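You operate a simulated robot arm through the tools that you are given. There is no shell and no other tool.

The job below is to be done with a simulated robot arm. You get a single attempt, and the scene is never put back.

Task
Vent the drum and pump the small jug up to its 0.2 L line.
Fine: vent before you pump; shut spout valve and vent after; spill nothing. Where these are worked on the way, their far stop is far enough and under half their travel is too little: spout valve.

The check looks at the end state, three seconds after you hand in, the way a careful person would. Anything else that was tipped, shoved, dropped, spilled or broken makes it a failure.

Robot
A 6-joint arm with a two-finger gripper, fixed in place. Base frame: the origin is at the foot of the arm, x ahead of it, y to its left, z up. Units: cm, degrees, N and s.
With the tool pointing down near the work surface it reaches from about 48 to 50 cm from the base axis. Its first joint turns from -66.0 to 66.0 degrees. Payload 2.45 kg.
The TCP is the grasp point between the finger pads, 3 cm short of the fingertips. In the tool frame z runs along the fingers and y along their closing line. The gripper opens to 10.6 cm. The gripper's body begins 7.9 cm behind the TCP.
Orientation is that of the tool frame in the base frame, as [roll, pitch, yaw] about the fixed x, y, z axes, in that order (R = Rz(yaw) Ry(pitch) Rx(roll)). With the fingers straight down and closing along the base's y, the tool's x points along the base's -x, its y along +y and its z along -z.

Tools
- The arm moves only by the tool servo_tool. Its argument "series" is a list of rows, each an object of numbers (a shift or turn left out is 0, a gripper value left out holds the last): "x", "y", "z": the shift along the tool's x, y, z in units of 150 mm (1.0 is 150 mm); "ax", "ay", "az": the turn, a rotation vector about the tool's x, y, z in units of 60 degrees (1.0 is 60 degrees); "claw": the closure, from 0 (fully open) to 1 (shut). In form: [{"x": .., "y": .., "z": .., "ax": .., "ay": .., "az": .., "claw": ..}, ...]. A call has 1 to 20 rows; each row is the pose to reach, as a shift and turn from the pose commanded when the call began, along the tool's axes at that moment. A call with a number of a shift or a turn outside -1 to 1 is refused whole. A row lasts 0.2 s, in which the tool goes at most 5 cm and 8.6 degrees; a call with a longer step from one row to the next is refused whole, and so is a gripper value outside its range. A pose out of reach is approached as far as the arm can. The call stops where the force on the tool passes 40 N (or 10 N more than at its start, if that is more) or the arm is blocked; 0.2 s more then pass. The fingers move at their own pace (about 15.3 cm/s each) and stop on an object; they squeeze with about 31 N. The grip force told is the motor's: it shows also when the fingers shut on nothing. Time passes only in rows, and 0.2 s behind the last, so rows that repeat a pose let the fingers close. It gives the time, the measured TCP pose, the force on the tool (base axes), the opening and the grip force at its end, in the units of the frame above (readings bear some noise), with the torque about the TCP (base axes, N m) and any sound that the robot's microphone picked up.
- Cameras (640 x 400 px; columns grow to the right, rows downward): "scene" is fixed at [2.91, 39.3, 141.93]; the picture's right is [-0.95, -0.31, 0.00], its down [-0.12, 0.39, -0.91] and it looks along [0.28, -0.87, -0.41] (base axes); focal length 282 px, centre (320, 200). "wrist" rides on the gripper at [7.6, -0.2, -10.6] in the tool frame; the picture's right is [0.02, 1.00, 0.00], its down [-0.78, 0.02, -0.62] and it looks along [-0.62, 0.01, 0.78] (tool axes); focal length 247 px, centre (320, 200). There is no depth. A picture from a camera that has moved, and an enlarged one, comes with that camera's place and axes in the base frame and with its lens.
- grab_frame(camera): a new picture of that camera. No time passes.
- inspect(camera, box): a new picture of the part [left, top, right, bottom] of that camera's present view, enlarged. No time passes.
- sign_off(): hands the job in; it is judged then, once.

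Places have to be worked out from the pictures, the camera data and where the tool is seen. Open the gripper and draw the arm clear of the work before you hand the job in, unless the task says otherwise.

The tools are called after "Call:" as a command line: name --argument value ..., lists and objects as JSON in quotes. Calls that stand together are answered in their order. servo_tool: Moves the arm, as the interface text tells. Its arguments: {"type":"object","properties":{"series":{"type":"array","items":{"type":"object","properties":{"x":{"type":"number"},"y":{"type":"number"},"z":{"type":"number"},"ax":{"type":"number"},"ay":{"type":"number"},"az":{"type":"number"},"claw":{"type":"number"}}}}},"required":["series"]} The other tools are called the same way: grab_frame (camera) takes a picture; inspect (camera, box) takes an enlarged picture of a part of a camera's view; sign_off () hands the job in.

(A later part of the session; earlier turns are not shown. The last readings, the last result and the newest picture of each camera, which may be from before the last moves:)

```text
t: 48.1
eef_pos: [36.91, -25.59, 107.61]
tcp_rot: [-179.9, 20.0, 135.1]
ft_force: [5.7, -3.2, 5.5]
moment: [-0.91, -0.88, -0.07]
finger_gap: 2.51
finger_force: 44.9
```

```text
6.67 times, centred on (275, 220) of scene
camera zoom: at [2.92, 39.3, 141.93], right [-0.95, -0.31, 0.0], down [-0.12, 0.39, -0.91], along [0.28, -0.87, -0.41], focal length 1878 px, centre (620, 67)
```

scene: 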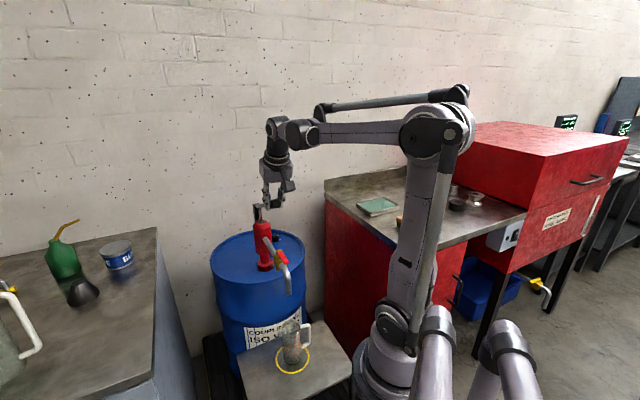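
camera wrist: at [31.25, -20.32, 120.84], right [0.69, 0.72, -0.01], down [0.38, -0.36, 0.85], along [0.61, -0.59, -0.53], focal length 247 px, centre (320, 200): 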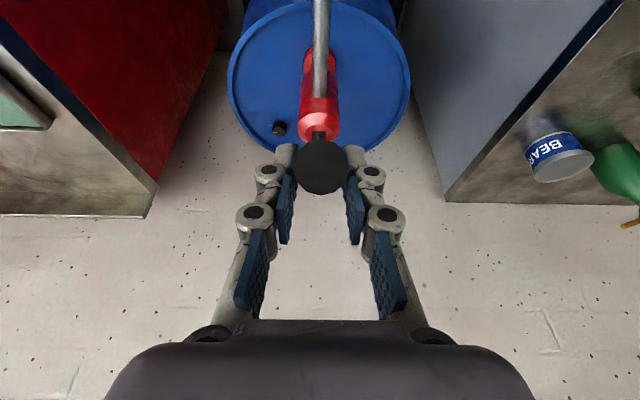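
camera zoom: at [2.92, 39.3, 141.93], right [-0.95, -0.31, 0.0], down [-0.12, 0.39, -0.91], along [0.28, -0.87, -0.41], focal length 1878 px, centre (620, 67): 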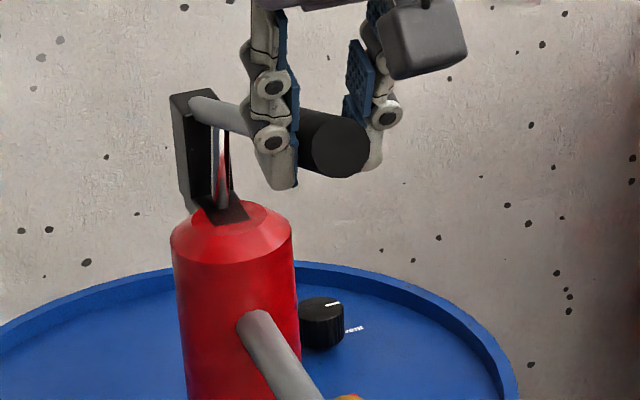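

The stream is still running; the surface has risen above 0.1. I hold still and let it finish before reading.

Call:
servo_tool --series '[{"claw": 0.9}, {"claw": 0.9}, {"claw": 0.9}, {"claw": 0.9}]'

Call:
inspect --camera "scene" --box '[278, 325, 310, 368]'

```text
t: 49.1
eef_pos: [37.06, -25.71, 107.53]
tcp_rot: [-179.9, 20.0, 135.1]
ft_force: [6.1, -8.6, 4.1]
moment: [-0.71, -0.62, -0.11]
finger_gap: 2.52
finger_force: 45.0
```

```text
9.30 times, centred on (294, 346) of scene
camera zoom: at [2.92, 39.28, 141.93], right [-0.95, -0.31, 0.0], down [-0.12, 0.39, -0.91], along [0.28, -0.87, -0.41], focal length 2621 px, centre (562, -1163)
```

zoom: 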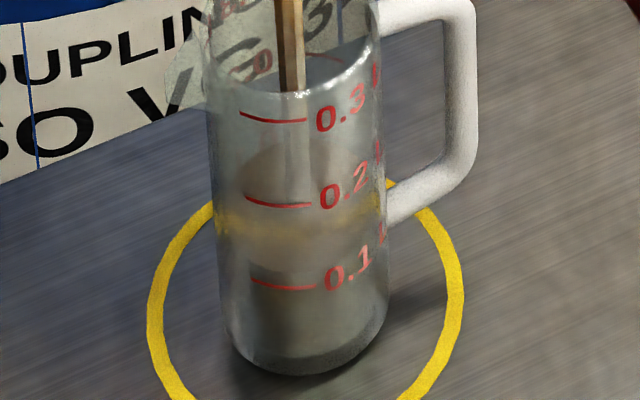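

Stream still visible; I wait a further second and look again.

Call:
servo_tool --series '[{"claw": 0.9}, {"claw": 0.9}, {"claw": 0.9}, {"claw": 0.9}]'

Call:
inspect --camera "scene" --box '[278, 325, 310, 368]'

```text
t: 50.1
eef_pos: [37.04, -25.64, 107.53]
tcp_rot: [-179.9, 19.9, 135.1]
ft_force: [5.1, -11.8, 1.5]
moment: [-0.56, -0.39, -0.14]
finger_gap: 2.51
finger_force: 44.8
```

```text
9.30 times, centred on (294, 346) of scene
camera zoom: at [2.92, 39.27, 141.94], right [-0.95, -0.31, 0.0], down [-0.12, 0.39, -0.91], along [0.28, -0.87, -0.41], focal length 2621 px, centre (562, -1163)
```

zoom: 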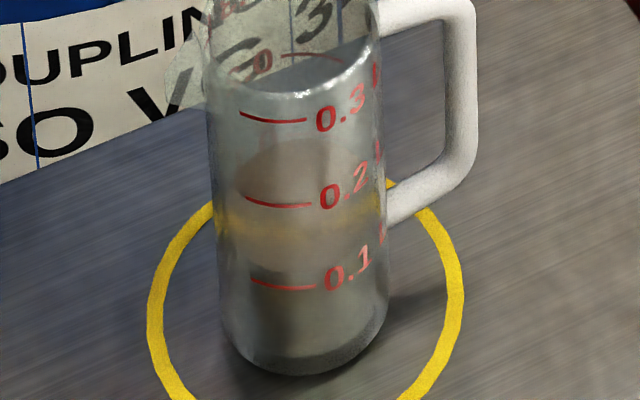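

Flow has stopped. I zoom in tighter on the level.

Call:
inspect --camera "scene" --box '[280, 334, 306, 350]'

Call:
inspect --camera "scene" --box '[280, 346, 306, 362]'

```text
16.00 times, centred on (293, 342) of scene
camera zoom: at [2.92, 39.27, 141.94], right [-0.95, -0.31, 0.0], down [-0.12, 0.39, -0.91], along [0.28, -0.87, -0.41], focal length 4508 px, centre (752, -2072)
```

zoom: 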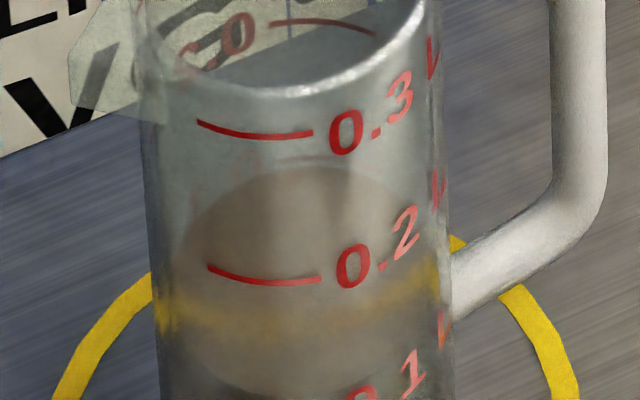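

```text
16.00 times, centred on (293, 354) of scene
camera zoom: at [2.92, 39.27, 141.94], right [-0.95, -0.31, 0.0], down [-0.12, 0.39, -0.91], along [0.28, -0.87, -0.41], focal length 4508 px, centre (752, -2264)
```

zoom: 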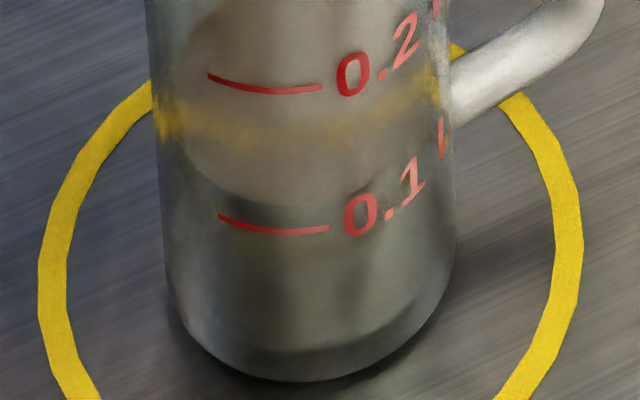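

Clear reading now: surface front edge is at about 0.118 L, i.e. ≈0.02 L per cm of handle drop. I go down about 3 cm more, slowly, and let it settle.

Call:
servo_tool --series '[{"x": 0.021, "z": 0.028, "claw": 0.9}, {"x": 0.042, "z": 0.057, "claw": 0.9}, {"x": 0.063, "z": 0.085, "claw": 0.9}, {"x": 0.083, "z": 0.113, "claw": 0.9}, {"x": 0.104, "z": 0.142, "claw": 0.9}, {"x": 0.125, "z": 0.17, "claw": 0.9}, {"x": 0.125, "z": 0.17, "claw": 0.9}, {"x": 0.125, "z": 0.17, "claw": 0.9}, {"x": 0.125, "z": 0.17, "claw": 0.9}, {"x": 0.125, "z": 0.17, "claw": 0.9}, {"x": 0.125, "z": 0.17, "claw": 0.9}]'

Call:
inspect --camera "scene" --box '[280, 334, 306, 350]'

Call:
inspect --camera "scene" --box '[280, 346, 306, 362]'

Call:
inspect --camera "scene" --box '[235, 190, 315, 250]'

```text
t: 52.5
eef_pos: [36.31, -24.94, 104.55]
tcp_rot: [-179.9, 20.0, 135.2]
ft_force: [5.9, -20.0, 1.6]
moment: [-0.51, -0.28, -0.24]
finger_gap: 2.45
finger_force: 45.1
```

```text
16.00 times, centred on (293, 342) of scene
camera zoom: at [2.92, 39.25, 141.95], right [-0.95, -0.31, 0.0], down [-0.12, 0.39, -0.91], along [0.28, -0.87, -0.41], focal length 4508 px, centre (752, -2072)
```

zoom: 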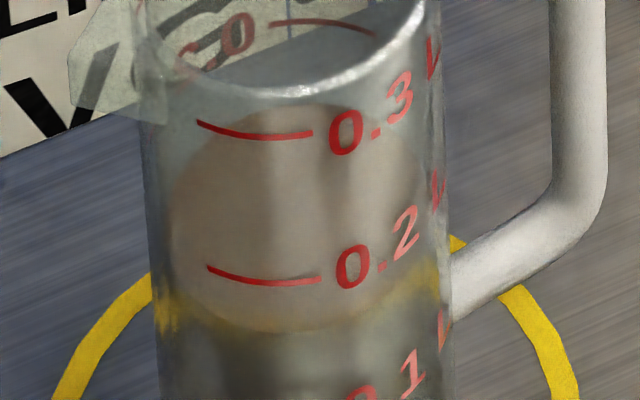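

```text
16.00 times, centred on (293, 354) of scene
camera zoom: at [2.92, 39.25, 141.95], right [-0.95, -0.31, 0.0], down [-0.12, 0.39, -0.91], along [0.28, -0.87, -0.41], focal length 4508 px, centre (752, -2264)
```

zoom: 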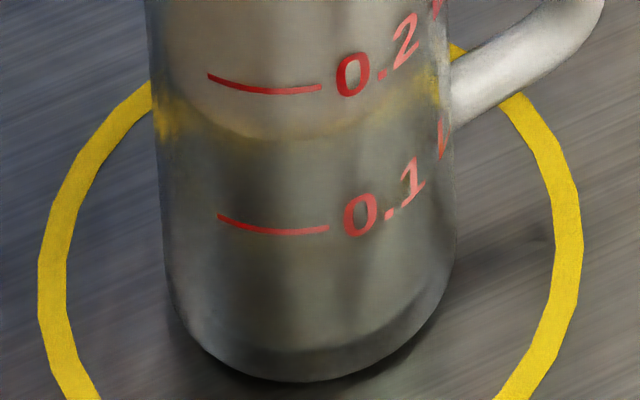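

```text
6.67 times, centred on (275, 220) of scene
camera zoom: at [2.92, 39.25, 141.95], right [-0.95, -0.31, 0.0], down [-0.12, 0.39, -0.91], along [0.28, -0.87, -0.41], focal length 1878 px, centre (620, 67)
```

zoom: 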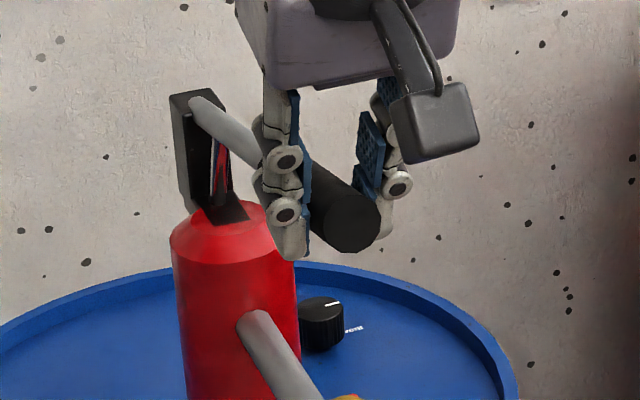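

Level is now about 0.166 L (front edge 47 px below the 0.2 line, 140 px per 0.1 L). I ease down about 1.9 cm more, slackening the radial load a little.

Call:
servo_tool --series '[{"x": 0.011, "y": -0.002, "z": 0.024, "claw": 0.9}, {"x": 0.022, "y": -0.003, "z": 0.048, "claw": 0.9}, {"x": 0.032, "y": -0.004, "z": 0.072, "claw": 0.9}, {"x": 0.043, "y": -0.004, "z": 0.096, "claw": 0.9}, {"x": 0.054, "y": -0.004, "z": 0.115, "claw": 0.9}, {"x": 0.054, "y": -0.004, "z": 0.115, "claw": 0.9}, {"x": 0.054, "y": -0.004, "z": 0.115, "claw": 0.9}, {"x": 0.054, "y": -0.004, "z": 0.115, "claw": 0.9}, {"x": 0.054, "y": -0.004, "z": 0.115, "claw": 0.9}, {"x": 0.054, "y": -0.004, "z": 0.115, "claw": 0.9}]'

Call:
inspect --camera "scene" --box '[280, 334, 306, 350]'

Call:
inspect --camera "scene" --box '[280, 346, 306, 362]'

```text
t: 54.7
eef_pos: [36.04, -24.87, 102.62]
tcp_rot: [-179.9, 19.8, 135.1]
ft_force: [-2.7, 2.2, 5.3]
moment: [0.03, 0.07, -0.11]
finger_gap: 2.46
finger_force: 45.3
```

```text
16.00 times, centred on (293, 342) of scene
camera zoom: at [2.9, 39.31, 141.93], right [-0.95, -0.31, 0.0], down [-0.12, 0.39, -0.91], along [0.28, -0.87, -0.41], focal length 4508 px, centre (752, -2072)
```

zoom: 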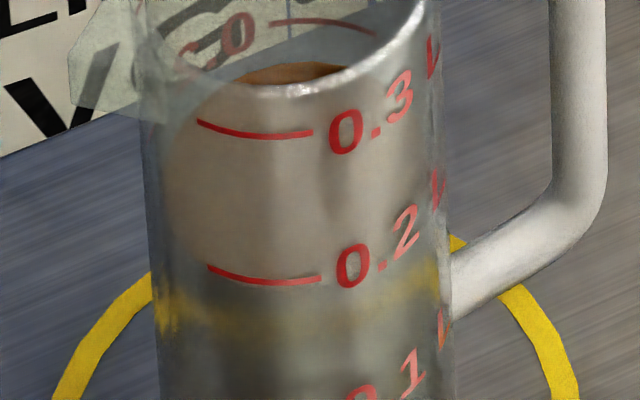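

```text
16.00 times, centred on (293, 354) of scene
camera zoom: at [2.9, 39.31, 141.93], right [-0.95, -0.31, 0.0], down [-0.12, 0.39, -0.91], along [0.28, -0.87, -0.41], focal length 4508 px, centre (752, -2264)
```

zoom: 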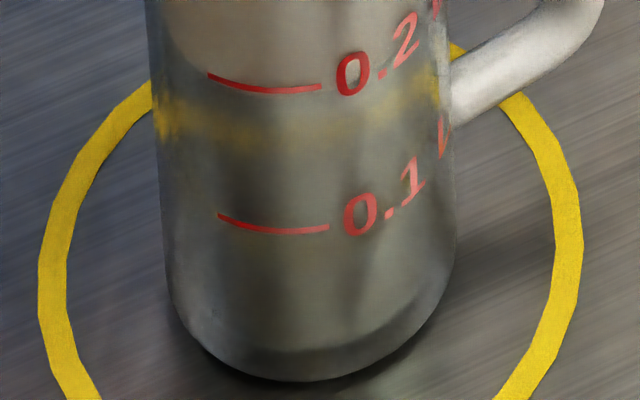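

The surface's front edge now appears right at the 0.2 line. I check with a tighter zoom and the spout for dripping.

Call:
inspect --camera "scene" --box '[285, 342, 301, 352]'

Call:
inspect --camera "scene" --box '[255, 240, 335, 340]'

```text
16.00 times, centred on (293, 347) of scene
camera zoom: at [2.9, 39.31, 141.93], right [-0.95, -0.31, 0.0], down [-0.12, 0.39, -0.91], along [0.28, -0.87, -0.41], focal length 4508 px, centre (752, -2152)
```

zoom: 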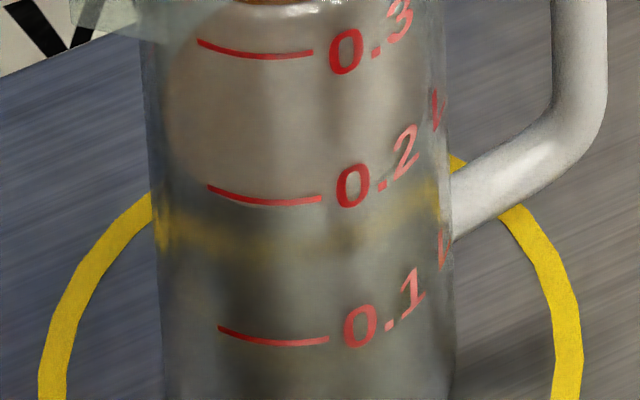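

```text
4.00 times, centred on (295, 290) of scene
camera zoom: at [2.9, 39.31, 141.93], right [-0.95, -0.31, 0.0], down [-0.12, 0.39, -0.91], along [0.28, -0.87, -0.41], focal length 1127 px, centre (420, -160)
```

zoom: 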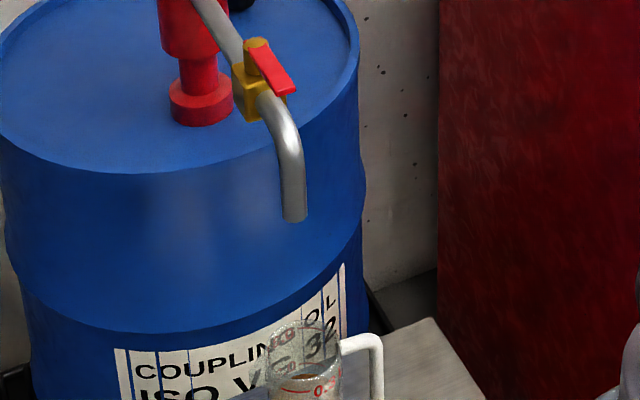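

The surface meets the 0.2 L line and the flow has stopped. I release the handle without moving it, then check the level is unchanged.

Call:
servo_tool --series '[{"claw": 0.7}, {"claw": 0.5}, {"claw": 0.3}, {"claw": 0.3}]'

Call:
inspect --camera "scene" --box '[285, 342, 301, 352]'

Call:
inspect --camera "scene" --box '[235, 190, 315, 250]'

```text
t: 55.7
eef_pos: [36.13, -24.7, 102.66]
tcp_rot: [179.9, 19.9, 135.2]
ft_force: [-1.1, 3.6, 3.8]
moment: [-0.25, -0.08, -0.01]
finger_gap: 7.4
finger_force: 0.0
```

```text
16.00 times, centred on (293, 347) of scene
camera zoom: at [2.9, 39.32, 141.92], right [-0.95, -0.31, 0.0], down [-0.12, 0.39, -0.91], along [0.28, -0.87, -0.41], focal length 4508 px, centre (752, -2152)
```

zoom: 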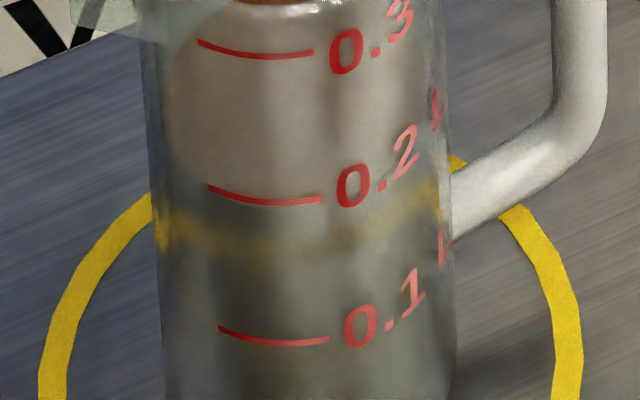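

```text
6.67 times, centred on (275, 220) of scene
camera zoom: at [2.9, 39.32, 141.92], right [-0.95, -0.31, 0.0], down [-0.12, 0.39, -0.91], along [0.28, -0.87, -0.41], focal length 1878 px, centre (620, 67)
```

zoom: 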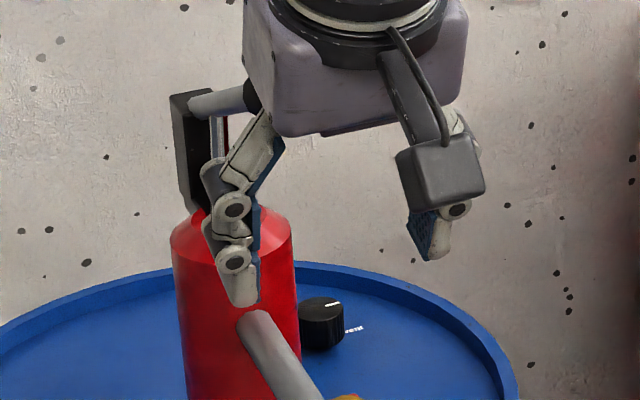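

The handle is sprung: it rose and now rests under the palm; the level still reads on the 0.2 line. I retreat slowly up so the handle follows gently to its rest, then clear it.

Call:
servo_tool --series '[{"z": -0.05, "claw": 0.3}, {"z": -0.1, "claw": 0.3}, {"z": -0.15, "claw": 0.3}, {"z": -0.2, "claw": 0.3}, {"z": -0.25, "claw": 0.3}, {"z": -0.3, "claw": 0.3}, {"z": -0.36, "claw": 0.3}, {"z": -0.42, "claw": 0.3}, {"z": -0.5, "claw": 0.3}, {"z": -0.6, "claw": 0.3}, {"z": -0.75, "claw": 0.3}, {"z": -0.9, "claw": 0.3}, {"z": -0.9, "claw": 0.3}]'

Call:
grab_frame --camera "scene"

Call:
inspect --camera "scene" --box '[285, 342, 301, 352]'

Call:
grab_frame --camera "wrist"

```text
t: 58.5
eef_pos: [32.82, -21.59, 115.49]
tcp_rot: [-179.9, 19.9, 135.2]
ft_force: [0.0, 0.9, -1.0]
moment: [-0.01, 0.01, -0.01]
finger_gap: 7.42
finger_force: 0.1
```

```text
taken
```

scene: 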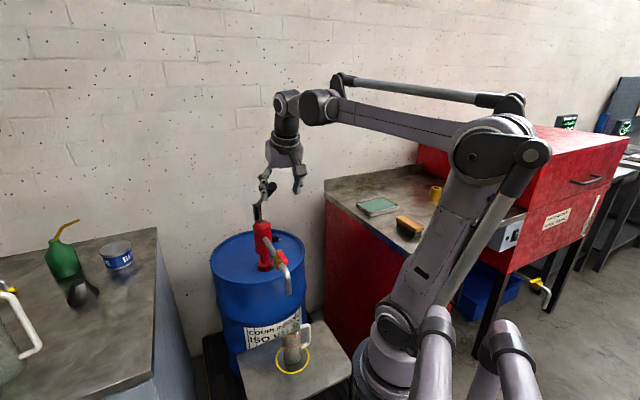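

```text
16.00 times, centred on (293, 347) of scene
camera zoom: at [2.91, 39.3, 141.93], right [-0.95, -0.31, 0.0], down [-0.12, 0.39, -0.91], along [0.28, -0.87, -0.41], focal length 4508 px, centre (752, -2152)
```

zoom: 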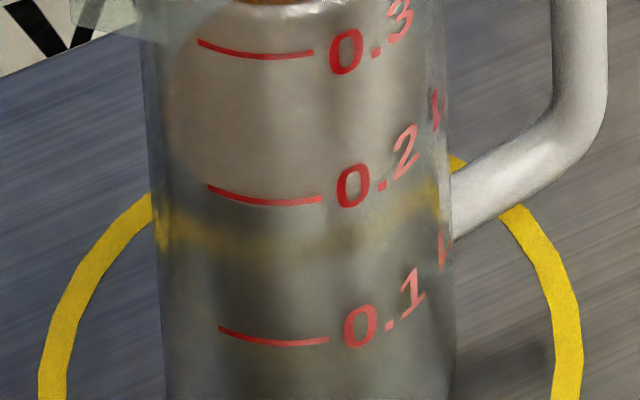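

```text
taken
camera wrist: at [24.96, -14.14, 122.81], right [0.69, 0.72, -0.01], down [0.38, -0.36, 0.85], along [0.61, -0.59, -0.53], focal length 247 px, centre (320, 200)
```

wrist: 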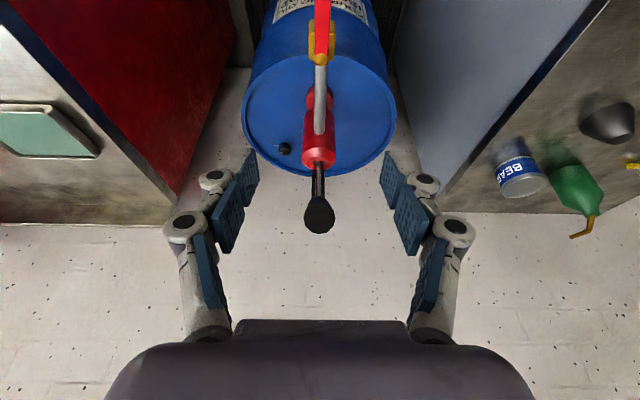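

The handle is back at rest and the level is steady on the 0.2 line. Now to shut the valve: I move in toward the base, close the fingers, and turn to the poker orientation on the cabinet side of the lever.

Call:
servo_tool --series '[{"x": 0.15, "y": -0.026, "z": 0.01, "ax": -0.025, "az": -0.07, "claw": 0.3}, {"x": 0.3, "y": -0.05, "z": 0.02, "ax": -0.051, "az": -0.14, "claw": 0.3}, {"x": 0.44, "y": -0.076, "z": 0.03, "ax": -0.076, "az": -0.21, "claw": 0.6}, {"x": 0.585, "y": -0.102, "z": 0.036, "ax": -0.1016, "az": -0.2805, "claw": 1}, {"x": 0.585, "y": -0.102, "z": 0.036, "ax": -0.1016, "az": -0.2805, "claw": 1}]'

Call:
servo_tool --series '[{"ay": -0.083, "claw": 1}, {"ay": -0.166, "claw": 1}, {"ay": -0.249, "claw": 1}, {"ay": -0.333, "claw": 1}, {"ay": -0.333, "claw": 1}]'

Call:
grab_frame --camera "wrist"

Call:
grab_frame --camera "scene"

```text
t: 59.7
eef_pos: [25.97, -16.99, 111.88]
tcp_rot: [179.9, 19.8, 153.1]
ft_force: [0.8, -0.5, 0.2]
moment: [0.0, -0.03, 0.01]
finger_gap: 0.0
finger_force: 28.9
```

```text
t: 60.9
eef_pos: [26.01, -16.92, 111.86]
tcp_rot: [-180.0, 39.9, 153.0]
ft_force: [0.1, 0.0, 0.1]
moment: [0.01, 0.02, -0.04]
finger_gap: 0.0
finger_force: 28.6
```

```text
taken
camera wrist: at [14.64, -11.47, 115.1], right [0.44, 0.9, -0.01], down [0.19, -0.08, 0.98], along [0.88, -0.43, -0.2], focal length 247 px, centre (320, 200)
```

wrist: 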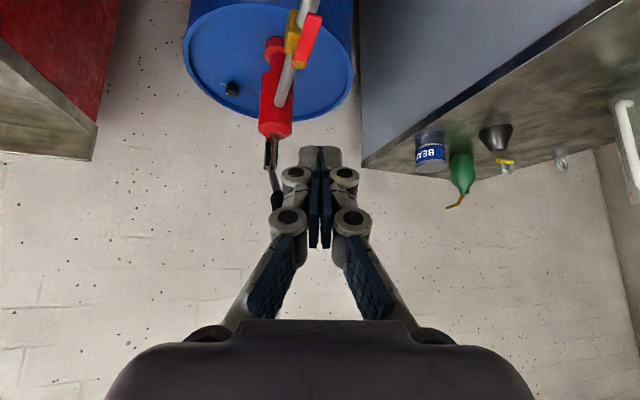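

```text
taken
```

scene: 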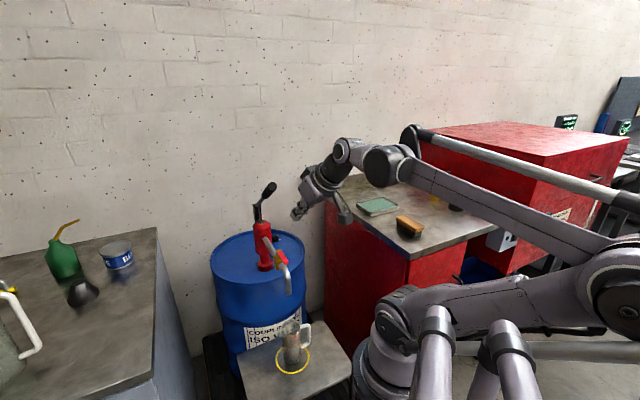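

I move to the stand-off for the cabinet-side approach line and check the alignment.

Call:
servo_tool --series '[{"x": 0.1, "y": -0.076, "z": 0.134}, {"x": 0.2, "y": -0.152, "z": 0.268}, {"x": 0.295, "y": -0.229, "z": 0.403}, {"x": 0.393, "y": -0.305, "z": 0.537}, {"x": 0.393, "y": -0.305, "z": 0.537}]'

Call:
grab_frame --camera "wrist"

Call:
inspect --camera "wrist" --box '[240, 20, 400, 120]'

Call:
inspect --camera "scene" --box '[230, 200, 390, 300]'

```text
t: 62.1
eef_pos: [24.44, -21.2, 101.9]
tcp_rot: [180.0, 39.8, 153.1]
ft_force: [-0.2, -0.1, -0.4]
moment: [0.01, -0.01, -0.03]
finger_gap: 0.02
finger_force: 28.5
```

```text
taken
camera wrist: at [13.06, -15.69, 105.1], right [0.44, 0.9, -0.01], down [0.19, -0.08, 0.98], along [0.88, -0.43, -0.2], focal length 247 px, centre (320, 200)
```

wrist: 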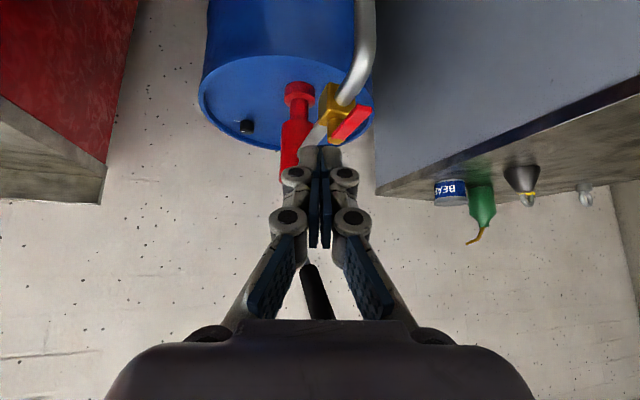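

```text
4.00 times, centred on (320, 70) of wrist
camera zoom: at [13.06, -15.69, 105.1], right [0.44, 0.9, -0.01], down [0.19, -0.08, 0.98], along [0.88, -0.43, -0.2], focal length 988 px, centre (320, 720)
```

zoom: 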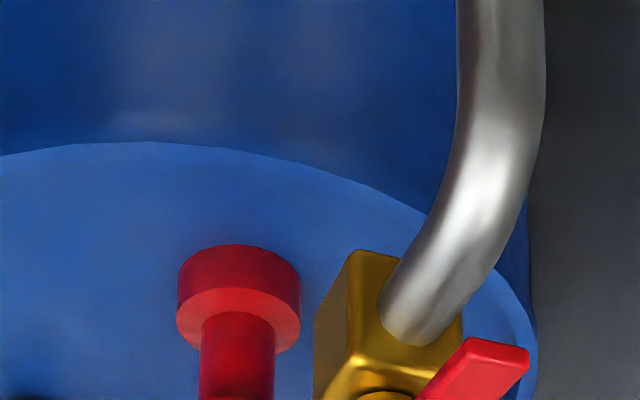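

```text
4.00 times, centred on (310, 250) of scene
camera zoom: at [2.91, 39.3, 141.93], right [-0.95, -0.31, 0.0], down [-0.12, 0.39, -0.91], along [0.28, -0.87, -0.41], focal length 1127 px, centre (360, 0)
```

zoom: 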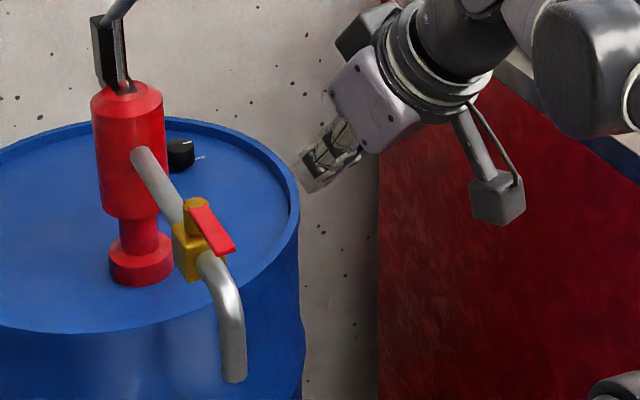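

The lever end reads at (32.0, -20.9, 93), as expected. I slide in along the tool axis to the cabinet side of the lever.

Call:
servo_tool --series '[{"z": 0.17}, {"z": 0.34}, {"z": 0.51}, {"z": 0.667}, {"z": 0.667}]'

Call:
grab_frame --camera "wrist"

Call:
inspect --camera "scene" --box '[230, 200, 390, 300]'

```text
t: 63.3
eef_pos: [30.22, -24.18, 93.98]
tcp_rot: [-179.9, 39.9, 153.1]
ft_force: [0.4, -0.1, 0.7]
moment: [0.03, -0.02, 0.0]
finger_gap: 0.0
finger_force: 28.4
```

```text
taken
camera wrist: at [18.85, -18.73, 97.32], right [0.44, 0.9, -0.01], down [0.19, -0.08, 0.98], along [0.88, -0.43, -0.2], focal length 247 px, centre (320, 200)
```

wrist: 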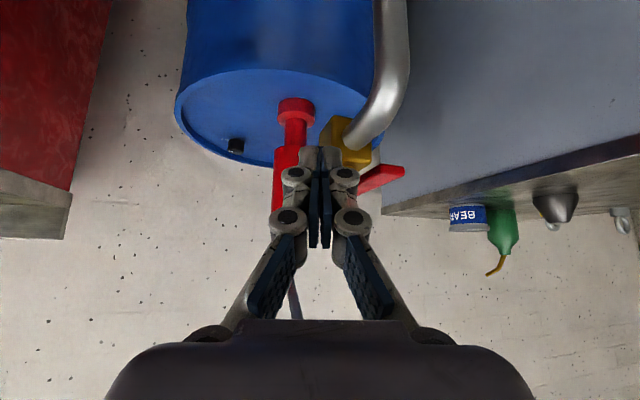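

```text
4.00 times, centred on (310, 250) of scene
camera zoom: at [2.91, 39.31, 141.93], right [-0.95, -0.31, 0.0], down [-0.12, 0.39, -0.91], along [0.28, -0.87, -0.41], focal length 1127 px, centre (360, 0)
```

zoom: 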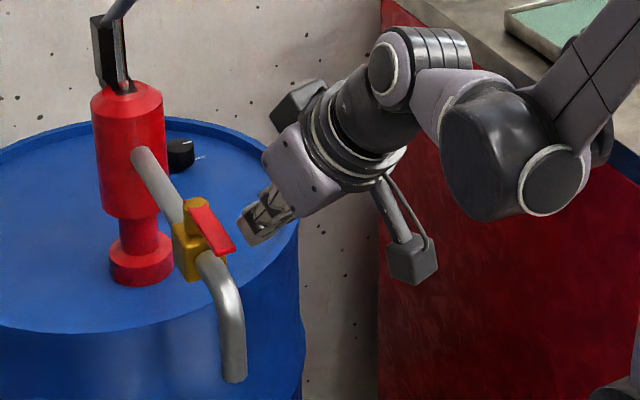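

The fingers are on the cabinet side of the lever, touching nothing. I sweep along the arc to push the lever back clockwise toward shut, first about 60°.

Call:
servo_tool --series '[{"x": -0.022, "y": 0.052, "z": 0.001}, {"x": -0.021, "y": 0.096, "z": 0.0}, {"x": -0.02, "y": 0.14, "z": 0.0}, {"x": -0.028, "y": 0.183, "z": 0.006}, {"x": -0.036, "y": 0.225, "z": 0.013}, {"x": -0.052, "y": 0.264, "z": 0.026}, {"x": -0.068, "y": 0.303, "z": 0.04}, {"x": -0.092, "y": 0.335, "z": 0.06}, {"x": -0.115, "y": 0.367, "z": 0.079}]'

Call:
grab_frame --camera "wrist"

Call:
inspect --camera "scene" --box '[230, 200, 390, 300]'

```text
t: 65.3
eef_pos: [34.58, -20.26, 94.38]
tcp_rot: [-180.0, 39.9, 153.0]
ft_force: [0.1, 0.4, 1.5]
moment: [-0.05, -0.01, 0.02]
finger_gap: 0.0
finger_force: 28.4
```

```text
taken
camera wrist: at [23.22, -14.74, 97.64], right [0.44, 0.9, -0.01], down [0.19, -0.08, 0.98], along [0.88, -0.43, -0.2], focal length 247 px, centre (320, 200)
```

wrist: 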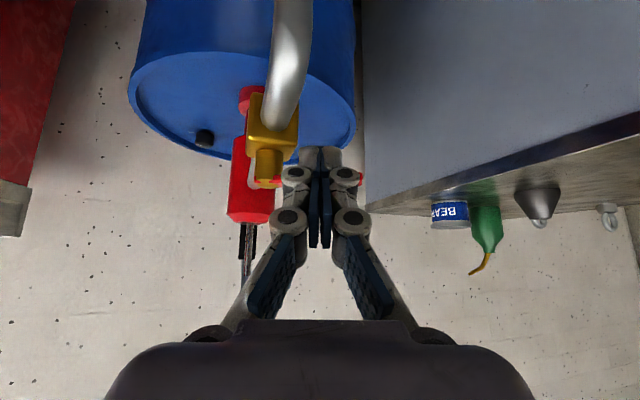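

```text
4.00 times, centred on (310, 250) of scene
camera zoom: at [2.91, 39.3, 141.93], right [-0.95, -0.31, 0.0], down [-0.12, 0.39, -0.91], along [0.28, -0.87, -0.41], focal length 1127 px, centre (360, 0)
```

zoom: 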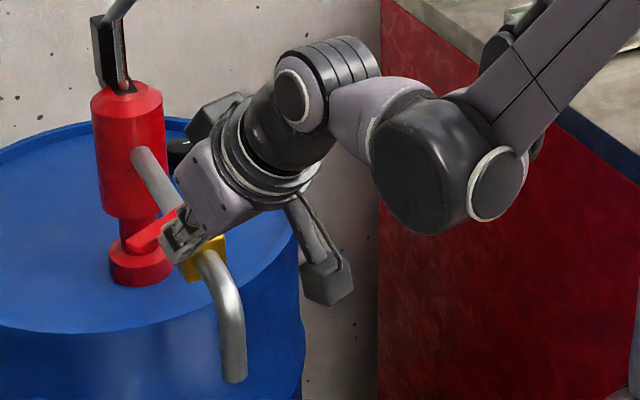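

The lever is following toward shut. I continue the arc until its stop is felt.

Call:
servo_tool --series '[{"x": -0.028, "y": 0.022, "z": 0.024}, {"x": -0.057, "y": 0.045, "z": 0.048}, {"x": -0.09, "y": 0.058, "z": 0.075}, {"x": -0.122, "y": 0.07, "z": 0.102}, {"x": -0.134, "y": 0.072, "z": 0.112}, {"x": -0.145, "y": 0.073, "z": 0.121}, {"x": -0.16, "y": 0.074, "z": 0.134}, {"x": -0.176, "y": 0.074, "z": 0.147}]'

Call:
grab_frame --camera "wrist"

Call:
inspect --camera "scene" --box '[230, 200, 390, 300]'

```text
t: 66.4
eef_pos: [36.81, -20.16, 94.13]
tcp_rot: [180.0, 39.2, 153.0]
ft_force: [-8.5, 6.1, 0.7]
moment: [0.1, 0.09, -0.03]
finger_gap: 0.02
finger_force: 29.0
stopped in row 5: the force on the tool passed its limit at 44 N (the readings are from after the stop); the commanded pose is now the measured one
```

```text
taken
camera wrist: at [25.44, -14.69, 97.55], right [0.44, 0.9, -0.01], down [0.2, -0.08, 0.98], along [0.88, -0.43, -0.21], focal length 247 px, centre (320, 200)
```

wrist: 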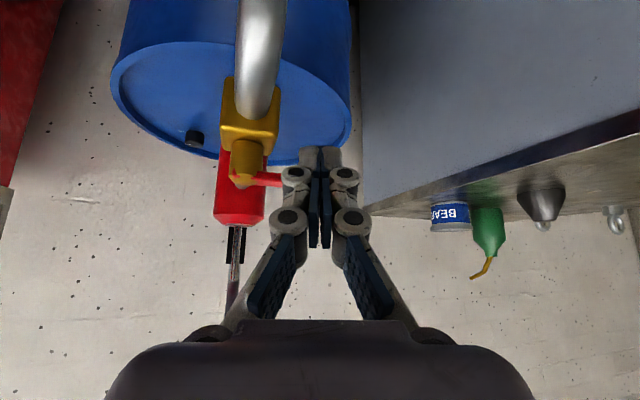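

```text
4.00 times, centred on (310, 250) of scene
camera zoom: at [2.89, 39.32, 141.92], right [-0.95, -0.31, 0.0], down [-0.12, 0.39, -0.91], along [0.28, -0.87, -0.41], focal length 1127 px, centre (360, 0)
```

zoom: 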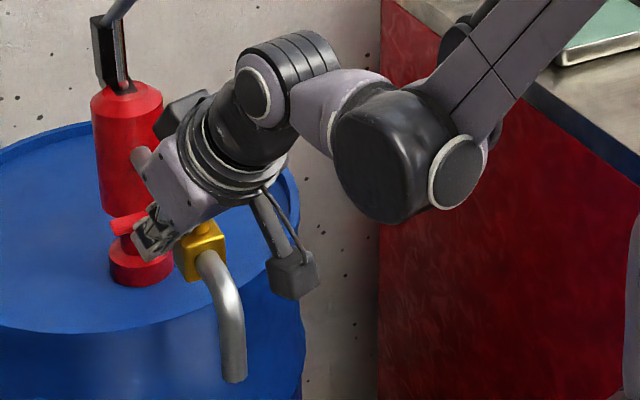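

The stop was felt (44 N). I back the fingers off and up to inspect the valve.

Call:
servo_tool --series '[{"x": 0.035, "y": 0.015, "z": -0.03}, {"x": 0.069, "y": 0.029, "z": -0.057}, {"x": 0.069, "y": 0.029, "z": -0.25}, {"x": 0.069, "y": 0.029, "z": -0.45}, {"x": 0.069, "y": 0.029, "z": -0.65}, {"x": 0.069, "y": 0.029, "z": -0.65}]'

Call:
grab_frame --camera "wrist"

Call:
inspect --camera "wrist" --box '[200, 20, 360, 120]'

Call:
inspect --camera "scene" --box '[230, 200, 390, 300]'

```text
t: 67.8
eef_pos: [30.83, -16.64, 101.08]
tcp_rot: [-179.9, 39.5, 152.9]
ft_force: [0.1, -0.6, 0.9]
moment: [-0.02, -0.02, 0.04]
finger_gap: 0.0
finger_force: 28.9
```

```text
taken
camera wrist: at [19.42, -11.15, 104.49], right [0.44, 0.9, -0.01], down [0.2, -0.08, 0.98], along [0.88, -0.43, -0.21], focal length 247 px, centre (320, 200)
```

wrist: 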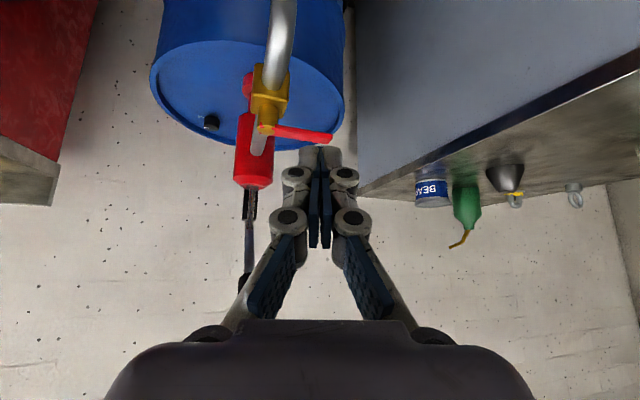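

```text
4.00 times, centred on (280, 70) of wrist
camera zoom: at [19.42, -11.15, 104.49], right [0.44, 0.9, -0.01], down [0.2, -0.08, 0.98], along [0.88, -0.43, -0.21], focal length 988 px, centre (480, 720)
```

zoom: 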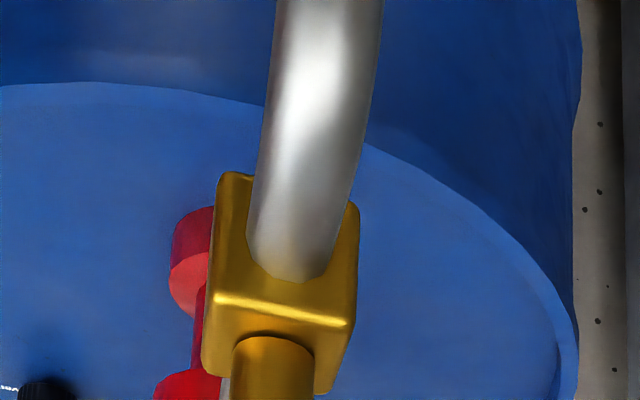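

```text
4.00 times, centred on (310, 250) of scene
camera zoom: at [2.91, 39.3, 141.93], right [-0.95, -0.31, 0.0], down [-0.12, 0.39, -0.91], along [0.28, -0.87, -0.41], focal length 1127 px, centre (360, 0)
```

zoom: 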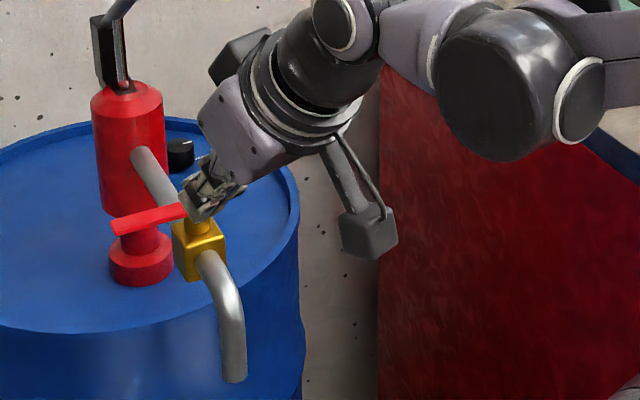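

The valve lever is back across the pipe exactly as at the start: shut. Now back to the vent: I retrace my safe route, up and around the handle tip.

Call:
servo_tool --series '[{"x": -0.135, "y": -0.12, "z": -0.235}, {"x": -0.27, "y": -0.25, "z": -0.47}, {"x": -0.405, "y": -0.37, "z": -0.7}, {"x": -0.539, "y": -0.497, "z": -0.938}, {"x": -0.539, "y": -0.497, "z": -0.938}]'

Call:
servo_tool --series '[{"x": -0.14, "y": -0.17, "z": 0.145}, {"x": -0.28, "y": -0.344, "z": 0.29}, {"x": -0.421, "y": -0.516, "z": 0.434}, {"x": -0.421, "y": -0.516, "z": 0.434}]'

Call:
servo_tool --series '[{"x": -0.14, "y": -0.17, "z": 0.145}, {"x": -0.28, "y": -0.344, "z": 0.29}, {"x": -0.421, "y": -0.516, "z": 0.434}, {"x": -0.421, "y": -0.516, "z": 0.434}]'

Call:
grab_frame --camera "scene"

```text
t: 69.0
eef_pos: [25.29, -22.08, 117.29]
tcp_rot: [-179.9, 39.3, 153.0]
ft_force: [0.2, -1.4, -0.9]
moment: [0.0, 0.02, -0.01]
finger_gap: 0.0
finger_force: 28.8
```

```text
t: 70.0
eef_pos: [29.86, -33.43, 115.97]
tcp_rot: [-179.9, 39.5, 152.9]
ft_force: [1.2, 0.3, -0.1]
moment: [0.02, -0.03, -0.03]
finger_gap: 0.01
finger_force: 28.4
```

```text
t: 71.0
eef_pos: [34.15, -44.08, 115.03]
tcp_rot: [-179.9, 39.4, 153.0]
ft_force: [0.2, 0.0, 0.2]
moment: [-0.02, -0.01, 0.0]
finger_gap: 0.0
finger_force: 28.8
```

```text
taken
```

scene: 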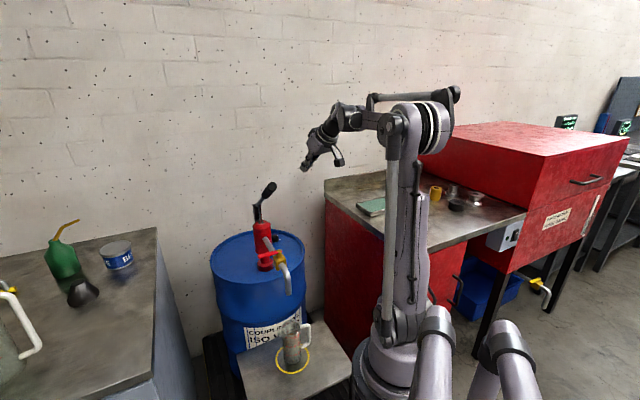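

Route is clear. I descend toward the knob in two moves, opening the fingers on the way.

Call:
servo_tool --series '[{"x": 0.05, "z": 0.24, "claw": 1}, {"x": 0.11, "z": 0.49, "claw": 0.7}, {"x": 0.16, "z": 0.74, "claw": 0.4}, {"x": 0.215, "z": 0.98, "claw": 0.4}, {"x": 0.215, "z": 0.98, "claw": 0.4}]'

Call:
servo_tool --series '[{"x": 0.05, "z": 0.24, "az": 0.02, "ax": 0.016, "claw": 0.4}, {"x": 0.11, "z": 0.49, "az": 0.04, "ax": 0.032, "claw": 0.4}, {"x": 0.16, "z": 0.74, "az": 0.06, "ax": 0.05, "claw": 0.4}, {"x": 0.215, "z": 0.96, "az": 0.077, "ax": 0.063, "claw": 0.4}, {"x": 0.215, "z": 0.96, "az": 0.077, "ax": 0.063, "claw": 0.4}]'

Call:
grab_frame --camera "wrist"

Call:
inspect --camera "scene" --box '[230, 170, 390, 270]'

```text
t: 72.2
eef_pos: [40.3, -47.11, 101.27]
tcp_rot: [-179.9, 39.4, 153.0]
ft_force: [-0.6, 0.5, 0.6]
moment: [0.03, -0.01, -0.01]
finger_gap: 6.34
finger_force: 0.1
```

```text
t: 73.4
eef_pos: [46.12, -50.25, 88.22]
tcp_rot: [-179.8, 39.4, 147.0]
ft_force: [0.3, -0.8, 0.3]
moment: [-0.04, 0.02, 0.02]
finger_gap: 6.37
finger_force: 0.1
```

```text
taken
camera wrist: at [35.39, -43.51, 91.67], right [0.53, 0.85, -0.01], down [0.19, -0.1, 0.98], along [0.83, -0.52, -0.21], focal length 247 px, centre (320, 200)
```

wrist: 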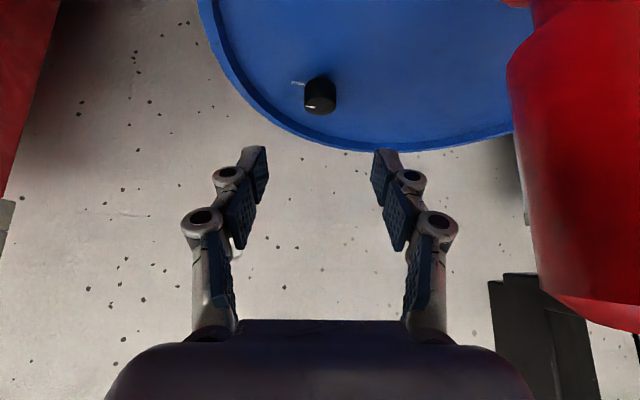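

```text
4.00 times, centred on (310, 220) of scene
camera zoom: at [2.91, 39.31, 141.93], right [-0.95, -0.31, 0.0], down [-0.12, 0.39, -0.91], along [0.28, -0.87, -0.41], focal length 1127 px, centre (360, 120)
```

zoom: 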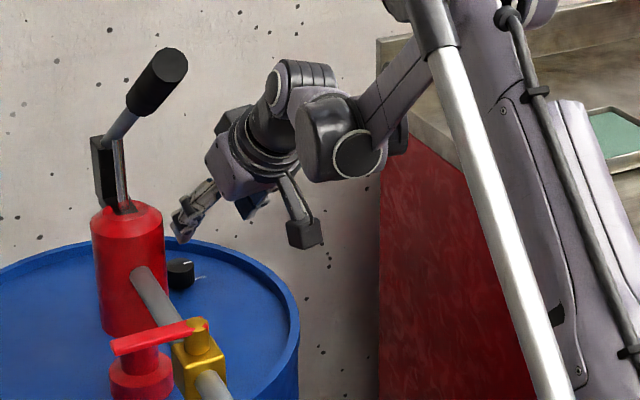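

The knob is centred. I slide down to the grasp pose that worked before.

Call:
servo_tool --series '[{"x": -0.003, "y": 0.001, "z": 0.22, "claw": 0.4}, {"x": -0.006, "y": 0.002, "z": 0.44, "claw": 0.4}, {"x": -0.009, "y": 0.004, "z": 0.64, "claw": 0.4}, {"x": -0.011, "y": 0.005, "z": 0.75, "claw": 0.4}, {"x": -0.011, "y": 0.005, "z": 0.815, "claw": 0.4}, {"x": -0.011, "y": 0.005, "z": 0.815, "claw": 0.4}]'

Call:
inspect --camera "wrist" --box '[200, 80, 440, 230]'

```text
t: 74.8
eef_pos: [52.9, -54.52, 78.98]
tcp_rot: [-180.0, 39.4, 147.0]
ft_force: [0.3, 0.2, 0.6]
moment: [0.01, 0.02, -0.02]
finger_gap: 6.35
finger_force: 0.0
```

```text
2.67 times, centred on (320, 155) of wrist
camera zoom: at [42.2, -47.83, 82.47], right [0.53, 0.85, -0.01], down [0.19, -0.1, 0.98], along [0.83, -0.52, -0.21], focal length 659 px, centre (320, 320)
```

zoom: 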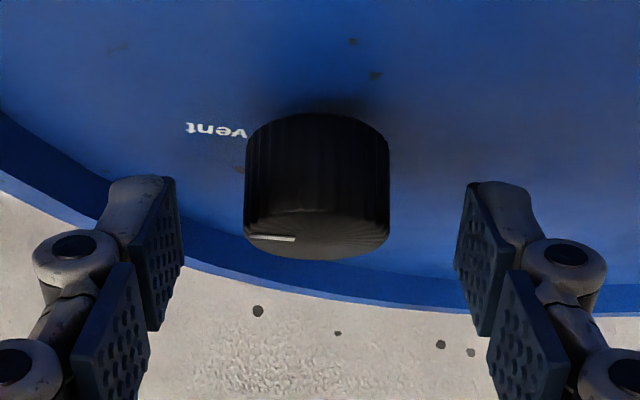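

Well centred. I close and turn the knob counter-clockwise 33° about its axis, back toward "shut".

Call:
servo_tool --series '[{"claw": 0.6}, {"claw": 0.8}, {"claw": 0.8}, {"claw": 0.8}, {"ax": -0.07, "az": -0.085, "x": -0.001, "y": -0.006, "z": 0.001, "claw": 0.8}, {"ax": -0.14, "az": -0.17, "x": -0.003, "y": -0.012, "z": 0.002, "claw": 0.8}, {"ax": -0.209, "az": -0.255, "x": -0.004, "y": -0.018, "z": 0.004, "claw": 0.8}, {"ax": -0.279, "az": -0.34, "x": -0.006, "y": -0.024, "z": 0.005, "claw": 0.8}, {"ax": -0.349, "az": -0.425, "x": -0.007, "y": -0.03, "z": 0.006, "claw": 0.8}, {"ax": -0.349, "az": -0.425, "x": -0.007, "y": -0.03, "z": 0.006, "claw": 0.8}]'

Call:
inspect --camera "wrist" --box '[200, 80, 440, 230]'

```text
t: 77.0
eef_pos: [52.72, -55.23, 79.0]
tcp_rot: [-179.7, 39.5, -179.8]
ft_force: [6.6, -18.5, -0.4]
moment: [-0.45, -0.18, -0.19]
finger_gap: 3.1
finger_force: 44.3
```

```text
2.67 times, centred on (320, 155) of wrist
camera zoom: at [40.01, -55.31, 82.47], right [-0.01, 1.0, -0.02], down [0.21, 0.02, 0.98], along [0.98, 0.01, -0.21], focal length 659 px, centre (320, 320)
```

zoom: 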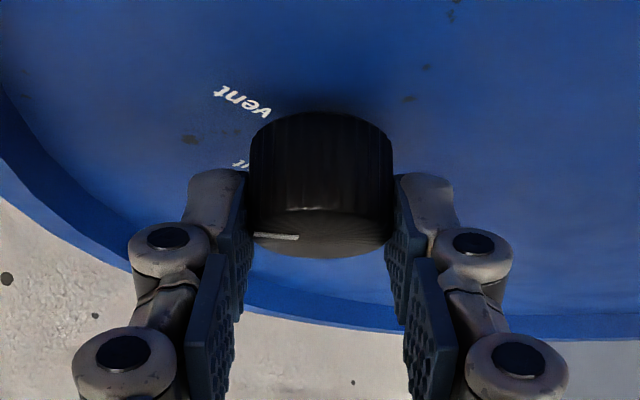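

The pointer turned with the hand. I release, swing back 33° and take the next bite.

Call:
servo_tool --series '[{"claw": 0.4}, {"claw": 0.4}, {"ax": 0.07, "az": 0.085, "x": -0.001, "y": 0.003, "z": 0.001, "claw": 0.4}, {"ax": 0.14, "az": 0.17, "x": -0.003, "y": 0.006, "z": 0.002, "claw": 0.4}, {"ax": 0.21, "az": 0.255, "x": -0.004, "y": 0.009, "z": 0.003, "claw": 0.4}, {"ax": 0.28, "az": 0.34, "x": -0.006, "y": 0.012, "z": 0.004, "claw": 0.4}, {"ax": 0.35, "az": 0.424, "x": -0.007, "y": 0.015, "z": 0.005, "claw": 0.4}, {"ax": 0.35, "az": 0.424, "x": -0.007, "y": 0.015, "z": 0.005, "claw": 0.4}]'

Call:
inspect --camera "wrist" --box '[200, 80, 440, 230]'

```text
t: 78.8
eef_pos: [52.74, -54.73, 79.07]
tcp_rot: [-179.9, 39.4, 147.0]
ft_force: [-0.6, 0.3, -0.2]
moment: [0.02, 0.0, 0.03]
finger_gap: 6.37
finger_force: 0.1
```

```text
2.67 times, centred on (320, 155) of wrist
camera zoom: at [42.08, -48.0, 82.51], right [0.53, 0.85, -0.02], down [0.19, -0.1, 0.98], along [0.83, -0.52, -0.21], focal length 659 px, centre (320, 320)
```

zoom: 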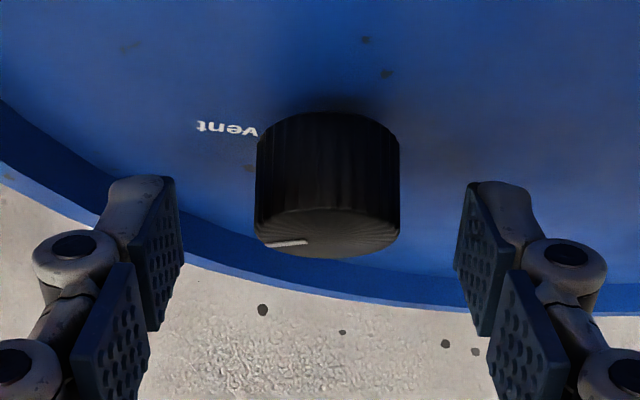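

Pointer now ≈ -94°, 33° done, about 57° to go. Next bite: grip and turn 33° more.

Call:
servo_tool --series '[{"y": 0.008, "claw": 0.6}, {"y": 0.008, "claw": 0.8}, {"y": 0.008, "claw": 0.8}, {"y": 0.008, "claw": 0.8}, {"ax": -0.07, "az": -0.085, "x": -0.001, "y": 0.002, "z": 0.001, "claw": 0.8}, {"ax": -0.14, "az": -0.17, "x": -0.003, "y": -0.004, "z": 0.002, "claw": 0.8}, {"ax": -0.209, "az": -0.255, "x": -0.004, "y": -0.011, "z": 0.004, "claw": 0.8}, {"ax": -0.279, "az": -0.34, "x": -0.006, "y": -0.018, "z": 0.005, "claw": 0.8}, {"ax": -0.349, "az": -0.425, "x": -0.007, "y": -0.025, "z": 0.006, "claw": 0.8}, {"ax": -0.349, "az": -0.425, "x": -0.007, "y": -0.025, "z": 0.006, "claw": 0.8}]'

Call:
servo_tool --series '[{"claw": 0.4}, {"claw": 0.4}, {"ax": 0.07, "az": 0.085, "x": -0.001, "y": 0.005, "z": 0.001, "claw": 0.4}, {"ax": 0.14, "az": 0.17, "x": -0.003, "y": 0.01, "z": 0.002, "claw": 0.4}, {"ax": 0.21, "az": 0.255, "x": -0.004, "y": 0.015, "z": 0.003, "claw": 0.4}, {"ax": 0.28, "az": 0.34, "x": -0.006, "y": 0.02, "z": 0.004, "claw": 0.4}, {"ax": 0.35, "az": 0.424, "x": -0.007, "y": 0.025, "z": 0.005, "claw": 0.4}, {"ax": 0.35, "az": 0.424, "x": -0.007, "y": 0.025, "z": 0.005, "claw": 0.4}]'

Call:
inspect --camera "wrist" --box '[200, 80, 440, 230]'

```text
t: 81.0
eef_pos: [52.78, -55.11, 79.2]
tcp_rot: [-179.8, 39.2, -179.8]
ft_force: [-0.9, -1.7, 3.5]
moment: [-0.03, -0.14, -0.02]
finger_gap: 3.14
finger_force: 45.3
```

```text
t: 82.8
eef_pos: [52.89, -54.82, 79.03]
tcp_rot: [-179.7, 39.4, 147.0]
ft_force: [0.0, 0.0, 0.5]
moment: [0.0, 0.0, -0.02]
finger_gap: 6.34
finger_force: 0.1
```

```text
2.67 times, centred on (320, 155) of wrist
camera zoom: at [42.16, -48.02, 82.49], right [0.53, 0.85, -0.02], down [0.19, -0.1, 0.98], along [0.83, -0.52, -0.21], focal length 659 px, centre (320, 320)
```

zoom: 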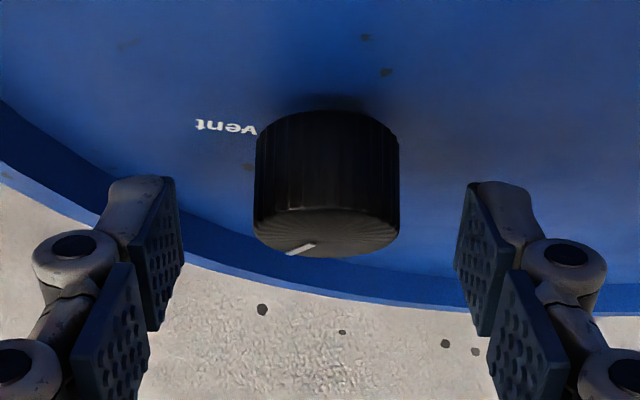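

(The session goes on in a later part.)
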